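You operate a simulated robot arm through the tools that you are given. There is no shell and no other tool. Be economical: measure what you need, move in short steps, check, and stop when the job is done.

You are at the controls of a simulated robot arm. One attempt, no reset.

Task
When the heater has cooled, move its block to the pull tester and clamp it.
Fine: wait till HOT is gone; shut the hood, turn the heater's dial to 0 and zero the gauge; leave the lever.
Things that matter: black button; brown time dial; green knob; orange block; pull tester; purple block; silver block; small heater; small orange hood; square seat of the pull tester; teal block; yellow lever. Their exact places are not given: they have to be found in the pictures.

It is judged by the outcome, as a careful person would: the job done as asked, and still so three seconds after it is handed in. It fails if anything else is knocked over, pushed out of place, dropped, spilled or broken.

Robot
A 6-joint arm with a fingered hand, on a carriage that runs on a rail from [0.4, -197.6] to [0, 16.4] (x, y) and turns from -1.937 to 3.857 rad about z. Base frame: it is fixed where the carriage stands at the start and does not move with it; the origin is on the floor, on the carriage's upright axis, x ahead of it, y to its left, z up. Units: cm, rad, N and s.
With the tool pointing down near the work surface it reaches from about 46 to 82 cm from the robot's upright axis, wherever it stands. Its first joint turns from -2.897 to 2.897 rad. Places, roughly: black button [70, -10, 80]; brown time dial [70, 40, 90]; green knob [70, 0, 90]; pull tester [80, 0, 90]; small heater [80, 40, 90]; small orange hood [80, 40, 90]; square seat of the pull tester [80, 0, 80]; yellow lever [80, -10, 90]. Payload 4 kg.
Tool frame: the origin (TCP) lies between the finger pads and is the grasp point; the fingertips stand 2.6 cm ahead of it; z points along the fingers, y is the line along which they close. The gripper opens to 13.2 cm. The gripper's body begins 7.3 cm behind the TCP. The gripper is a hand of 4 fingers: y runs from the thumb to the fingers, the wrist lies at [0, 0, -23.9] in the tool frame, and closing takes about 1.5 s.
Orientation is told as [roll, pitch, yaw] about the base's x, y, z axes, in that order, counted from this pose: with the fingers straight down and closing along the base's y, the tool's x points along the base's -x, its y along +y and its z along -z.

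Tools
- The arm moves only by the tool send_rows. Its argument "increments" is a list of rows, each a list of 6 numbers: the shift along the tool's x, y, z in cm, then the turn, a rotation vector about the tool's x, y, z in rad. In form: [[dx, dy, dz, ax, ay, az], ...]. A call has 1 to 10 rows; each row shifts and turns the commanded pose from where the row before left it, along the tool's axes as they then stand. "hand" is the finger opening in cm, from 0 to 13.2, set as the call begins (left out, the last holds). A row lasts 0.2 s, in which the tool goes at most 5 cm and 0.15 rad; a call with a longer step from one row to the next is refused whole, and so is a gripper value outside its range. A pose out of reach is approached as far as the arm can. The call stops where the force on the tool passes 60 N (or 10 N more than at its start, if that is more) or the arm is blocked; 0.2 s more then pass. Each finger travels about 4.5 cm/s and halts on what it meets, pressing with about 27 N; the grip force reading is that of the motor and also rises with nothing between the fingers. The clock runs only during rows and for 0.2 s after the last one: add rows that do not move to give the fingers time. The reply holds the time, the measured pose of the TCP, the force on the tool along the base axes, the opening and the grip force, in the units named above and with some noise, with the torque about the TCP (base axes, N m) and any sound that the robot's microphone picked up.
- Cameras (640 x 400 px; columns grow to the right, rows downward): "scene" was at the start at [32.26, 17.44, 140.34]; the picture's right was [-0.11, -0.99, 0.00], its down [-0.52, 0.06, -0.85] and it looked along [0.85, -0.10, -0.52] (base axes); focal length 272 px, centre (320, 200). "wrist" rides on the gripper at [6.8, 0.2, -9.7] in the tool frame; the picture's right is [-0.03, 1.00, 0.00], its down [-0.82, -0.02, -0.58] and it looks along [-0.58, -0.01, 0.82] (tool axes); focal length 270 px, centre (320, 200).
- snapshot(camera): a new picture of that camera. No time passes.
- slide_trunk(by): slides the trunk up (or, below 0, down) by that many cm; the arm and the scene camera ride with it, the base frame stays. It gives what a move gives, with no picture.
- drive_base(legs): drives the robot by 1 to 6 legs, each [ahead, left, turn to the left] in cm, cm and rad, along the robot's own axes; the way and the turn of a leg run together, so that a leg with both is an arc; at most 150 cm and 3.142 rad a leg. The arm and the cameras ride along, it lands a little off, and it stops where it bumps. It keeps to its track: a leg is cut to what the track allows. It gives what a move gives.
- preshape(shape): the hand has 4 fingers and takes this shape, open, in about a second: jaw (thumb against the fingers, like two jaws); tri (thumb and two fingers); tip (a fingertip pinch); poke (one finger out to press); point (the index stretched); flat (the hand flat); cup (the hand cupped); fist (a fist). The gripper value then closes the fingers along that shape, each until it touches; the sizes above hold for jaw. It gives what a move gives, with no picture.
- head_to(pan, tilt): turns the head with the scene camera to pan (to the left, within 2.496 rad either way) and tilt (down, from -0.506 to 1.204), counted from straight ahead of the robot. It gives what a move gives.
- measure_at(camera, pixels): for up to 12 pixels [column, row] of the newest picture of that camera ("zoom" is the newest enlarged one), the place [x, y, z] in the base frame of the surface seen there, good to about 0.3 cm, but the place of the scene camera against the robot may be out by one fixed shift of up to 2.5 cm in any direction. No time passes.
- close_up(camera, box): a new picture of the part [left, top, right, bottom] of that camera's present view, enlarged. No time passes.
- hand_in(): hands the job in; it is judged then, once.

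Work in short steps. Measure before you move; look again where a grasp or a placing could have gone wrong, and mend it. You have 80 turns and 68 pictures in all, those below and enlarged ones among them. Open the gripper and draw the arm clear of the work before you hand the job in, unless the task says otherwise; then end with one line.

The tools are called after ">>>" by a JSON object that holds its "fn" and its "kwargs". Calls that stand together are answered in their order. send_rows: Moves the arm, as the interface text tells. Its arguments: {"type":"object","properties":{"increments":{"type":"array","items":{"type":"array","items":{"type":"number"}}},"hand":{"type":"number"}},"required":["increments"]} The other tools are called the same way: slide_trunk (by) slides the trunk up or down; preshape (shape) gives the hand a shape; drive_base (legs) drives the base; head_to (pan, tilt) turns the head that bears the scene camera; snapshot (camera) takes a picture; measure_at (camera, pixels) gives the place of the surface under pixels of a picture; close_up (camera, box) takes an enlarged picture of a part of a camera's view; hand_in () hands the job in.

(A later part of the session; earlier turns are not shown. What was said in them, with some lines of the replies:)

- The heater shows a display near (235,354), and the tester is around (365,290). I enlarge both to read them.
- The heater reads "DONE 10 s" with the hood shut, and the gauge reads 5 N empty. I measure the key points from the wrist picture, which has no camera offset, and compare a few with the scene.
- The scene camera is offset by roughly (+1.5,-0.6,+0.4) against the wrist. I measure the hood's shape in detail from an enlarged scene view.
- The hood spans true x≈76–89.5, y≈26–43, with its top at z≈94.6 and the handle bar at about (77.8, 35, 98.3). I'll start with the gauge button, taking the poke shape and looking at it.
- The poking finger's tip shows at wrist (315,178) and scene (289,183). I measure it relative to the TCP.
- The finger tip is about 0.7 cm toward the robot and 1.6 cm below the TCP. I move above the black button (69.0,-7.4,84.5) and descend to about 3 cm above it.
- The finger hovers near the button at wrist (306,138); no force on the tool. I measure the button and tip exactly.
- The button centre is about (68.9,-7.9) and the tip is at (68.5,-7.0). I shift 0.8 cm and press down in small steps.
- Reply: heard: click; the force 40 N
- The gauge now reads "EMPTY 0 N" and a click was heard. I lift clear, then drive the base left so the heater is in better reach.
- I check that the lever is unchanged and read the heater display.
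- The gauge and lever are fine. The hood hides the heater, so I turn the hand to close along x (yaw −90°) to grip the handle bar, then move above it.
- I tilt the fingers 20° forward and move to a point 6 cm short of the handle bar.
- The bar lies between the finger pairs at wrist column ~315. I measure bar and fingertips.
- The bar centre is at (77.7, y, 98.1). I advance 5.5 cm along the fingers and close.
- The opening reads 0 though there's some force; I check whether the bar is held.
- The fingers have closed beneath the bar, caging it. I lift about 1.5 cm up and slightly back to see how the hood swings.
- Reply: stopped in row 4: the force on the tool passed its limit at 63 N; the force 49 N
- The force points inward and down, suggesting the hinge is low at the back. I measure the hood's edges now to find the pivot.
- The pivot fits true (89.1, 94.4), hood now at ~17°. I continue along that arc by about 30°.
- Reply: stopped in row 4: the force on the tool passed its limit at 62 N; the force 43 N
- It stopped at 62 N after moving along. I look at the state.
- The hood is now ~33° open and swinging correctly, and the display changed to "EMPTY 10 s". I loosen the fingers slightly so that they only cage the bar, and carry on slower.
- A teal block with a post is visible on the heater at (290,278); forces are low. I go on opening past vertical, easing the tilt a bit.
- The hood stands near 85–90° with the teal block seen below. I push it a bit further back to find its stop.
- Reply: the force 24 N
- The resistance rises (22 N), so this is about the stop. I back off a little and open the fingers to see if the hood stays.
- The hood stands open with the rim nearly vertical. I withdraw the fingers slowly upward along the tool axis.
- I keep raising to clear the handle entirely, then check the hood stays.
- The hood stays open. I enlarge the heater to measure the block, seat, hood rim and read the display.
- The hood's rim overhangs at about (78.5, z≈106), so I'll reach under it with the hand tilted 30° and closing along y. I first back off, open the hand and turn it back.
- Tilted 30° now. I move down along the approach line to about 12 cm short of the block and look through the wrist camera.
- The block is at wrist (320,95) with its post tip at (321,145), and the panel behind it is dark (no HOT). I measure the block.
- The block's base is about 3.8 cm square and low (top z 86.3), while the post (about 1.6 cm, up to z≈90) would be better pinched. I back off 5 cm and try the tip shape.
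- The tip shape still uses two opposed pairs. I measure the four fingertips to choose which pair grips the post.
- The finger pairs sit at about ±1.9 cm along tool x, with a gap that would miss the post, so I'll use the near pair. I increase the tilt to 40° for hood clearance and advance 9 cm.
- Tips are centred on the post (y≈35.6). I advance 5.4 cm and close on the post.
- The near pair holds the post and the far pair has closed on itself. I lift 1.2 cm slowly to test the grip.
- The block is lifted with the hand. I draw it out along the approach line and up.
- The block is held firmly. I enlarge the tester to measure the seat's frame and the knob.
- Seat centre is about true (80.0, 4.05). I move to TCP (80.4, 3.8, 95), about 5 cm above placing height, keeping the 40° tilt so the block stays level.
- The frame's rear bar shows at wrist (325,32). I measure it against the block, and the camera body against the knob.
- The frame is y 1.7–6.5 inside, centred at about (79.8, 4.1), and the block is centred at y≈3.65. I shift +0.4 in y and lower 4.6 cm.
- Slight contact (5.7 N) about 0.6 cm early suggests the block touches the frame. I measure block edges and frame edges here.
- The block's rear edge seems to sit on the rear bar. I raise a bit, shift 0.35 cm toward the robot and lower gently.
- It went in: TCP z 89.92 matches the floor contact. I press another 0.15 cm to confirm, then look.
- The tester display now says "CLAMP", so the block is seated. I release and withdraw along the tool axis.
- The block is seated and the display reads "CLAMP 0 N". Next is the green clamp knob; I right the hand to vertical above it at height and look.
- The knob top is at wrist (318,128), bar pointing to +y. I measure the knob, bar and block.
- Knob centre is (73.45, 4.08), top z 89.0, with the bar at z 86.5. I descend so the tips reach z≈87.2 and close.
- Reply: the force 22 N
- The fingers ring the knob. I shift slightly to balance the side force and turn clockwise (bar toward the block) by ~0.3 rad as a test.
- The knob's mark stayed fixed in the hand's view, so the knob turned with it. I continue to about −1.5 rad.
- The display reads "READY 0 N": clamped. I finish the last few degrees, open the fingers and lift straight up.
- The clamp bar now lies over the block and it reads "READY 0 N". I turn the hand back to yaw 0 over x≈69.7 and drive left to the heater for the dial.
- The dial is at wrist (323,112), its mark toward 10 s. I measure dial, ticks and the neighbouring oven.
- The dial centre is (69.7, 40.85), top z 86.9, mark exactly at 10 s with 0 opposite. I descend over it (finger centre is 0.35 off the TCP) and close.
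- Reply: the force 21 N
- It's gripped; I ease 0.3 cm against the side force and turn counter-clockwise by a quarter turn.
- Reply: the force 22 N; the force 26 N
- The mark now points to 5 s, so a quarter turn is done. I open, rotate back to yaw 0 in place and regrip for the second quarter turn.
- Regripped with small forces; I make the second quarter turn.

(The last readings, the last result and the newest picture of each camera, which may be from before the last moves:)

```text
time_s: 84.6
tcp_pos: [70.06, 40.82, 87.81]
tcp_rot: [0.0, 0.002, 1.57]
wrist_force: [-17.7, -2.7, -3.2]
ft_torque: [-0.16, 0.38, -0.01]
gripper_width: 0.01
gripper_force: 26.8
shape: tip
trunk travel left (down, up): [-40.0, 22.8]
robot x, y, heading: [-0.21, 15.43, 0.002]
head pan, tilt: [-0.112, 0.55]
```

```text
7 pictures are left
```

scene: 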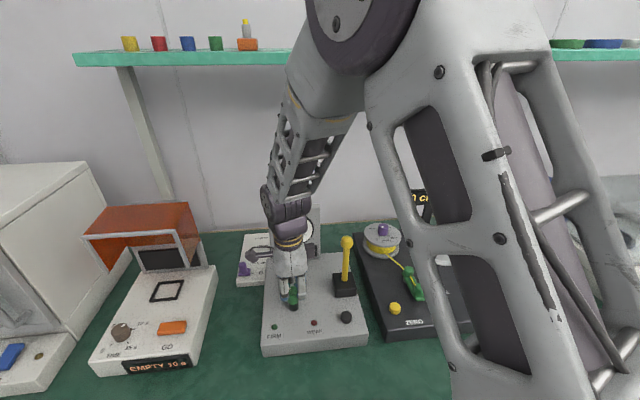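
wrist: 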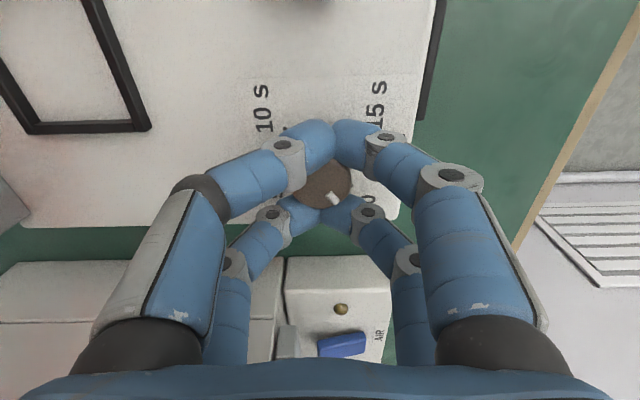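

The dial mark now points to 0. I release, lift clear, and then look at the display from the scene camera.

>>> {"fn": "send_rows", "kwargs": {"increments": [[0, 0, 0, 0, 0, 0], [0, 0, 0, 0, 0, 0], [0, 0, 0, 0, 0, 0], [0, 0, 0, 0, 0, 0], [0, 0, -2, 0, 0, 0], [0, 0, -4, 0, 0, 0], [0, 0, -5, 0, 0, 0], [0, 0, -5, 0, 0, 0], [0, 0, -5, 0, 0, 0], [0, 0, -4, 0, 0, 0]], "hand": 6}}

>>> {"fn": "close_up", "kwargs": {"camera": "scene", "box": [220, 170, 360, 370]}}

```text
time_s: 86.8
tcp_pos: [70.0, 40.92, 113.01]
tcp_rot: [0.001, 0.001, 1.571]
wrist_force: [0.7, 0.2, 0.8]
ft_torque: [-0.03, 0.02, -0.03]
gripper_width: 5.95
gripper_force: 0.0
shape: tip
trunk travel left (down, up): [-40.0, 22.8]
robot x, y, heading: [0.15, 15.89, 0.005]
head pan, tilt: [-0.112, 0.55]
```

```text
2.00 times, centred on (290, 270) of scene
```

zoom: 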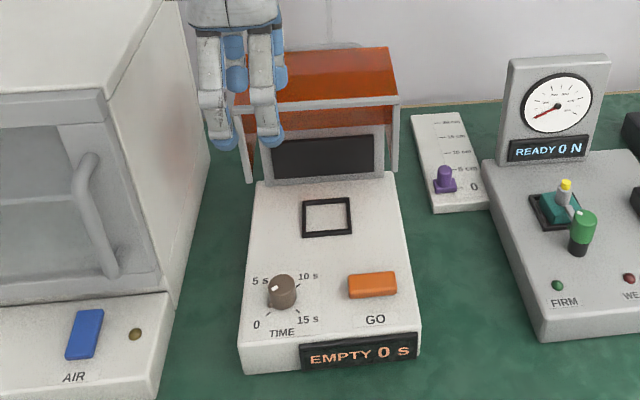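

The heater reads "EMPTY 0 s" and the tester "READY 0 N". Now the hood: I measure its roof for pressing it shut.

>>> {"fn": "measure_at", "kwargs": {"camera": "zoom", "pixels": [[330, 103], [330, 94], [330, 80], [330, 60], [330, 50], [345, 46], [392, 98], [390, 160], [300, 90]]}}

```text
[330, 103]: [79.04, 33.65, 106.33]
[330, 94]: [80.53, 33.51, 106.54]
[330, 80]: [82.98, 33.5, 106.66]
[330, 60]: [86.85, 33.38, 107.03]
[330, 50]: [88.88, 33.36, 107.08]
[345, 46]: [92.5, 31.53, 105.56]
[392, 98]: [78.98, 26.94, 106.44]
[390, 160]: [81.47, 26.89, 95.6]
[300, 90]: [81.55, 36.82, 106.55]
```

The roof lies at true z≈106.2, rim at x≈77.4. I close the fingers, move over (79.3, 35) and press down gradually.

>>> {"fn": "send_rows", "kwargs": {"increments": [[0, 0, 0, 0, 0, 0], [0, 0, 0, 0, 0, 0], [2, -3.1, 0, 0, 0, 0], [2, -3.1, 0, 0, 0, 0], [1.9, -3.1, 0, 0, 0, 0], [0, 0, 1.5, 0, 0, 0], [0, 0, 1.5, 0, 0, 0], [0, 0, 0, 0, 0, 0]], "hand": 0}}

>>> {"fn": "send_rows", "kwargs": {"increments": [[0, 0, 0.6, 0, 0, 0], [0, 0, 0.6, 0, 0, 0], [0, 0, 0.6, 0, 0, 0], [0, 0, 0.6, 0, 0, 0], [0, 0, 0.6, 0, 0, 0], [0, 0, 0.6, 0, 0, 0]]}}

```text
time_s: 88.6
tcp_pos: [79.26, 34.98, 109.68]
tcp_rot: [-0.002, 0.001, 1.571]
wrist_force: [-0.3, -1.1, -1.0]
ft_torque: [0.02, 0.03, -0.02]
gripper_width: 0.01
gripper_force: 26.8
shape: tip
trunk travel left (down, up): [-40.0, 22.8]
robot x, y, heading: [-0.05, 15.53, 0.006]
head pan, tilt: [-0.112, 0.55]
```

```text
time_s: 90.0
tcp_pos: [78.99, 35.02, 106.32]
tcp_rot: [0.001, 0.002, 1.568]
wrist_force: [-23.2, -0.3, 23.9]
ft_torque: [0.05, 0.78, 0.05]
gripper_width: 0.02
gripper_force: 27.1
shape: tip
trunk travel left (down, up): [-40.0, 22.8]
robot x, y, heading: [0.2, 15.53, 0.005]
head pan, tilt: [-0.112, 0.55]
```

The hood gives way, dragging toward the robot. I follow with a mixed back-and-down motion.

>>> {"fn": "send_rows", "kwargs": {"increments": [[0, 0.4, 0.3, 0, 0, 0], [0, 0.4, 0.4, 0, 0, 0], [0, 0.3, 0.5, 0, 0, 0], [0, 0.2, 0.6, 0, 0, 0], [0, 0.2, 0.6, 0, 0, 0]]}}

>>> {"fn": "snapshot", "kwargs": {"camera": "scene"}}

```text
time_s: 91.2
tcp_pos: [77.46, 35.09, 103.98]
tcp_rot: [0.0, 0.001, 1.57]
wrist_force: [-29.0, 3.8, 27.1]
ft_torque: [0.2, 0.11, 0.12]
gripper_width: 0.01
gripper_force: 26.9
shape: tip
trunk travel left (down, up): [-40.0, 22.8]
robot x, y, heading: [-0.25, 16.14, 0.004]
head pan, tilt: [-0.112, 0.55]
```

```text
5 pictures are left
```

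scene: 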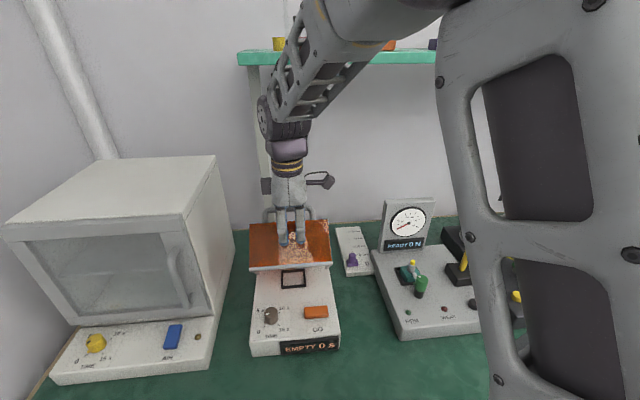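

The hood is now about halfway. I press a further 1.6 cm down at this place, then lift off.

>>> {"fn": "send_rows", "kwargs": {"increments": [[0, 0.2, 0.3, 0, 0, 0], [0, 0.1, 0.4, 0, 0, 0], [0, 0.0, 0.4, 0, 0, 0], [0, 0, 0.4, 0, 0, 0]]}}

>>> {"fn": "send_rows", "kwargs": {"increments": [[0, 0, -3, 0, 0, 0], [0, 0, -4, 0, 0, 0], [0, 0, -2, 0, 0, 0], [0, 0, 0, 0, 0, 0]]}}

>>> {"fn": "snapshot", "kwargs": {"camera": "scene"}}

```text
time_s: 92.2
tcp_pos: [77.07, 34.94, 102.56]
tcp_rot: [-0.001, 0.001, 1.571]
wrist_force: [-42.7, 9.0, 36.8]
ft_torque: [-0.28, -0.48, 0.01]
gripper_width: 0.01
gripper_force: 26.8
shape: tip
trunk travel left (down, up): [-40.0, 22.8]
robot x, y, heading: [0.05, 15.62, 0.007]
head pan, tilt: [-0.112, 0.55]
```

```text
time_s: 93.2
tcp_pos: [77.59, 35.11, 111.57]
tcp_rot: [-0.001, 0.001, 1.57]
wrist_force: [0.2, 0.5, 0.7]
ft_torque: [-0.01, 0.03, -0.01]
gripper_width: 0.0
gripper_force: 26.9
shape: tip
trunk travel left (down, up): [-40.0, 22.8]
robot x, y, heading: [0.04, 15.89, 0.009]
head pan, tilt: [-0.112, 0.55]
```

```text
4 pictures are left
```

scene: 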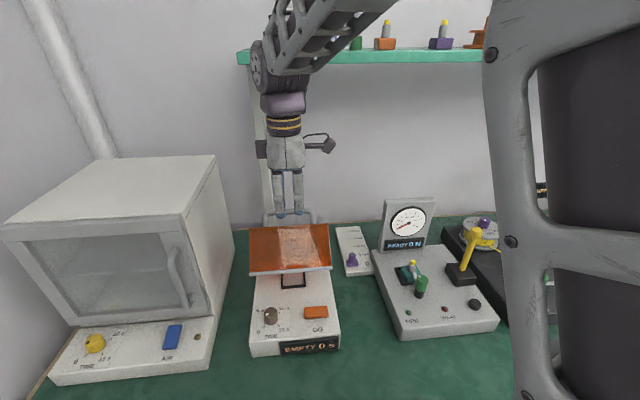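

I measure the hood's present angle and handle bar position.

>>> {"fn": "measure_at", "kwargs": {"camera": "scene", "pixels": [[266, 216], [313, 215], [268, 222], [290, 240], [290, 260], [290, 228], [290, 268], [315, 222], [255, 228]]}}

```text
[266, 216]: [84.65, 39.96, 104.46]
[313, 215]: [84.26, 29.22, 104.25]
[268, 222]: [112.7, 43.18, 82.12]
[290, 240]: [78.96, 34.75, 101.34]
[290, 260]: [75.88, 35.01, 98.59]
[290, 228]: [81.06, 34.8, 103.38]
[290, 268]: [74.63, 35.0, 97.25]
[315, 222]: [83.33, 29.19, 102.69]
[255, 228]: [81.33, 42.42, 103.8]
```

The hood is at ~45°, with the bar at true (82.9, 104). I put the closed fingers behind the bar and drag it forward and down along its arc.

>>> {"fn": "send_rows", "kwargs": {"increments": [[0, -3, 0, 0, 0, 0], [0, -3, 0, 0, 0, 0], [0, -2.9, 0, 0, 0, 0], [0, 0, 2.2, 0, 0, 0], [0, 0, 2.2, 0, 0, 0], [0, 0, 2.0, 0, 0, 0], [0, 0, 0, 0, 0, 0]]}}

>>> {"fn": "send_rows", "kwargs": {"increments": [[0, 0.5, 0, 0, 0, 0], [0, 0.5, 0, 0, 0, 0], [0, 0.5, 0.1, 0, 0, 0], [0, 0.7, 0.39, 0, 0, 0], [0, 0.67, 0.43, 0, 0, 0], [0, 0.64, 0.48, 0, 0, 0], [0, 0.61, 0.52, 0, 0, 0], [0, 0.57, 0.56, 0, 0, 0], [0, 0.53, 0.6, 0, 0, 0], [0, 0.49, 0.63, 0, 0, 0]]}}

```text
time_s: 94.8
tcp_pos: [86.31, 35.05, 104.95]
tcp_rot: [0.0, 0.001, 1.57]
wrist_force: [-0.2, 0.0, 0.6]
ft_torque: [0.0, -0.04, -0.03]
gripper_width: 0.0
gripper_force: 26.9
shape: tip
trunk travel left (down, up): [-40.0, 22.8]
robot x, y, heading: [-0.13, 15.92, 0.004]
head pan, tilt: [-0.112, 0.55]
```

```text
time_s: 97.0
tcp_pos: [80.72, 35.09, 101.17]
tcp_rot: [-0.002, 0.001, 1.571]
wrist_force: [1.3, 0.3, 1.1]
ft_torque: [0.0, 0.02, 0.02]
gripper_width: 0.02
gripper_force: 27.2
shape: tip
trunk travel left (down, up): [-40.0, 22.8]
robot x, y, heading: [-0.31, 15.72, 0.004]
head pan, tilt: [-0.112, 0.55]
```

Little resistance: the hood probably dropped. I lift, move above the closed bar position (77.7) and press down gently to feel the height.

>>> {"fn": "send_rows", "kwargs": {"increments": [[0, 0, -3, 0, 0, 0], [0, 0, -4, 0, 0, 0], [0, 3, 0, 0, 0, 0], [0, 0, 0, 0, 0, 0]]}}

>>> {"fn": "snapshot", "kwargs": {"camera": "scene"}}

```text
time_s: 98.0
tcp_pos: [77.65, 35.08, 108.28]
tcp_rot: [0.0, 0.004, 1.57]
wrist_force: [0.2, -0.4, -0.1]
ft_torque: [-0.01, 0.01, -0.04]
gripper_width: 0.0
gripper_force: 27.1
shape: tip
trunk travel left (down, up): [-40.0, 22.8]
robot x, y, heading: [0.24, 15.89, 0.005]
head pan, tilt: [-0.112, 0.55]
```

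```text
3 pictures are left
```

scene: 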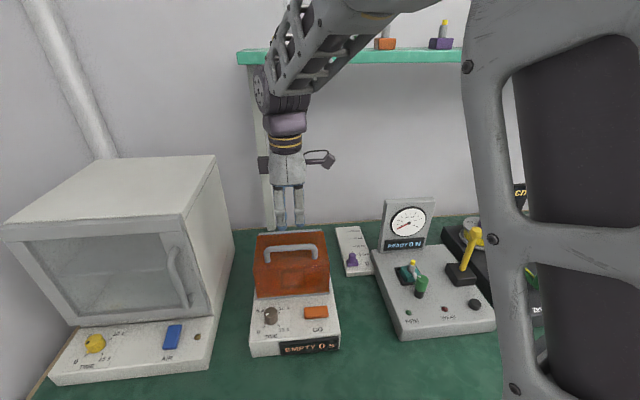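

The hood appears shut. I press softly on the bar to confirm.

>>> {"fn": "send_rows", "kwargs": {"increments": [[0, 0, 2.5, 0, 0, 0], [0, 0, 2.5, 0, 0, 0], [0, 0, 1, 0, 0, 0], [0, 0, 0.5, 0, 0, 0], [0, 0, 0.4, 0, 0, 0], [0, 0, 0.3, 0, 0, 0], [0, 0, 0.3, 0, 0, 0], [0, 0, 0, 0, 0, 0]]}}

```text
time_s: 99.8
tcp_pos: [77.56, 35.01, 100.75]
tcp_rot: [-0.002, 0.002, 1.573]
wrist_force: [-2.7, -0.2, 8.8]
ft_torque: [-0.15, 0.06, -0.01]
gripper_width: 0.0
gripper_force: 27.1
shape: tip
trunk travel left (down, up): [-40.0, 22.8]
robot x, y, heading: [0.52, 15.71, 0.002]
head pan, tilt: [-0.112, 0.55]
```

Contact at the expected closed height, so the hood is shut. I lift, open the hand and draw back clear.

>>> {"fn": "send_rows", "kwargs": {"increments": [[0, 0, -2, 0, 0, 0], [0, 0, -4, 0, 0, 0], [0, 0, -5, 0, 0, 0], [0, 0, -5, 0, 0, 0], [0, 4, -3, 0, 0, 0], [0, 4, 0, 0, 0, 0], [0, 0, 0, 0, 0, 0]]}}

>>> {"fn": "send_rows", "kwargs": {"increments": [[0, 0, 0, 0, 0, 0], [0, 0, 0, 0, 0, 0], [0, 0, 0, 0, 0, 0], [0, 0, 0, 0, 0, 0], [0, 0, 0, 0, 0, 0], [0, 0, 0, 0, 0, 0]], "hand": 10}}

>>> {"fn": "close_up", "kwargs": {"camera": "scene", "box": [240, 190, 360, 365]}}

>>> {"fn": "close_up", "kwargs": {"camera": "scene", "box": [360, 190, 520, 340]}}

```text
time_s: 101.4
tcp_pos: [69.46, 34.86, 119.5]
tcp_rot: [0.0, 0.002, 1.571]
wrist_force: [0.4, 0.6, -0.4]
ft_torque: [0.01, -0.01, 0.0]
gripper_width: 0.01
gripper_force: 26.4
shape: tip
trunk travel left (down, up): [-40.0, 22.8]
robot x, y, heading: [0.18, 15.52, 0.007]
head pan, tilt: [-0.112, 0.55]
```

```text
time_s: 102.8
tcp_pos: [69.58, 34.88, 119.48]
tcp_rot: [-0.001, 0.002, 1.57]
wrist_force: [0.3, -0.4, -0.2]
ft_torque: [-0.01, -0.04, 0.0]
gripper_width: 9.95
gripper_force: 0.0
shape: tip
trunk travel left (down, up): [-40.0, 22.8]
robot x, y, heading: [0.01, 15.82, 0.007]
head pan, tilt: [-0.112, 0.55]
```

```text
2.29 times, centred on (300, 278) of scene
```

zoom: 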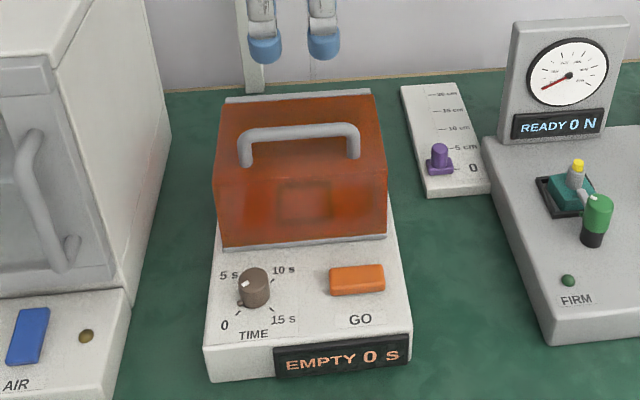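

```text
2.67 times, centred on (440, 265) of scene
```

zoom: 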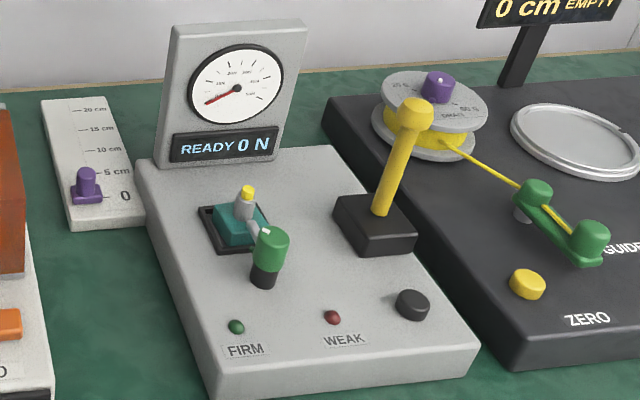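

The hood is shut, the heater reads "EMPTY 0 s", the block is clamped with the tester at "READY 0 N", and the lever is untouched. The arm is clear with the hand open, so I hand the job in.

>>> {"fn": "hand_in", "kwargs": {}}

```text
The job is handed in.
```

The teal block is clamped in the pull tester (READY 0 N, gauge zeroed), the hood is shut, the dial is at 0, and the lever was left alone. HOT never showed in any picture, so there was no wait.
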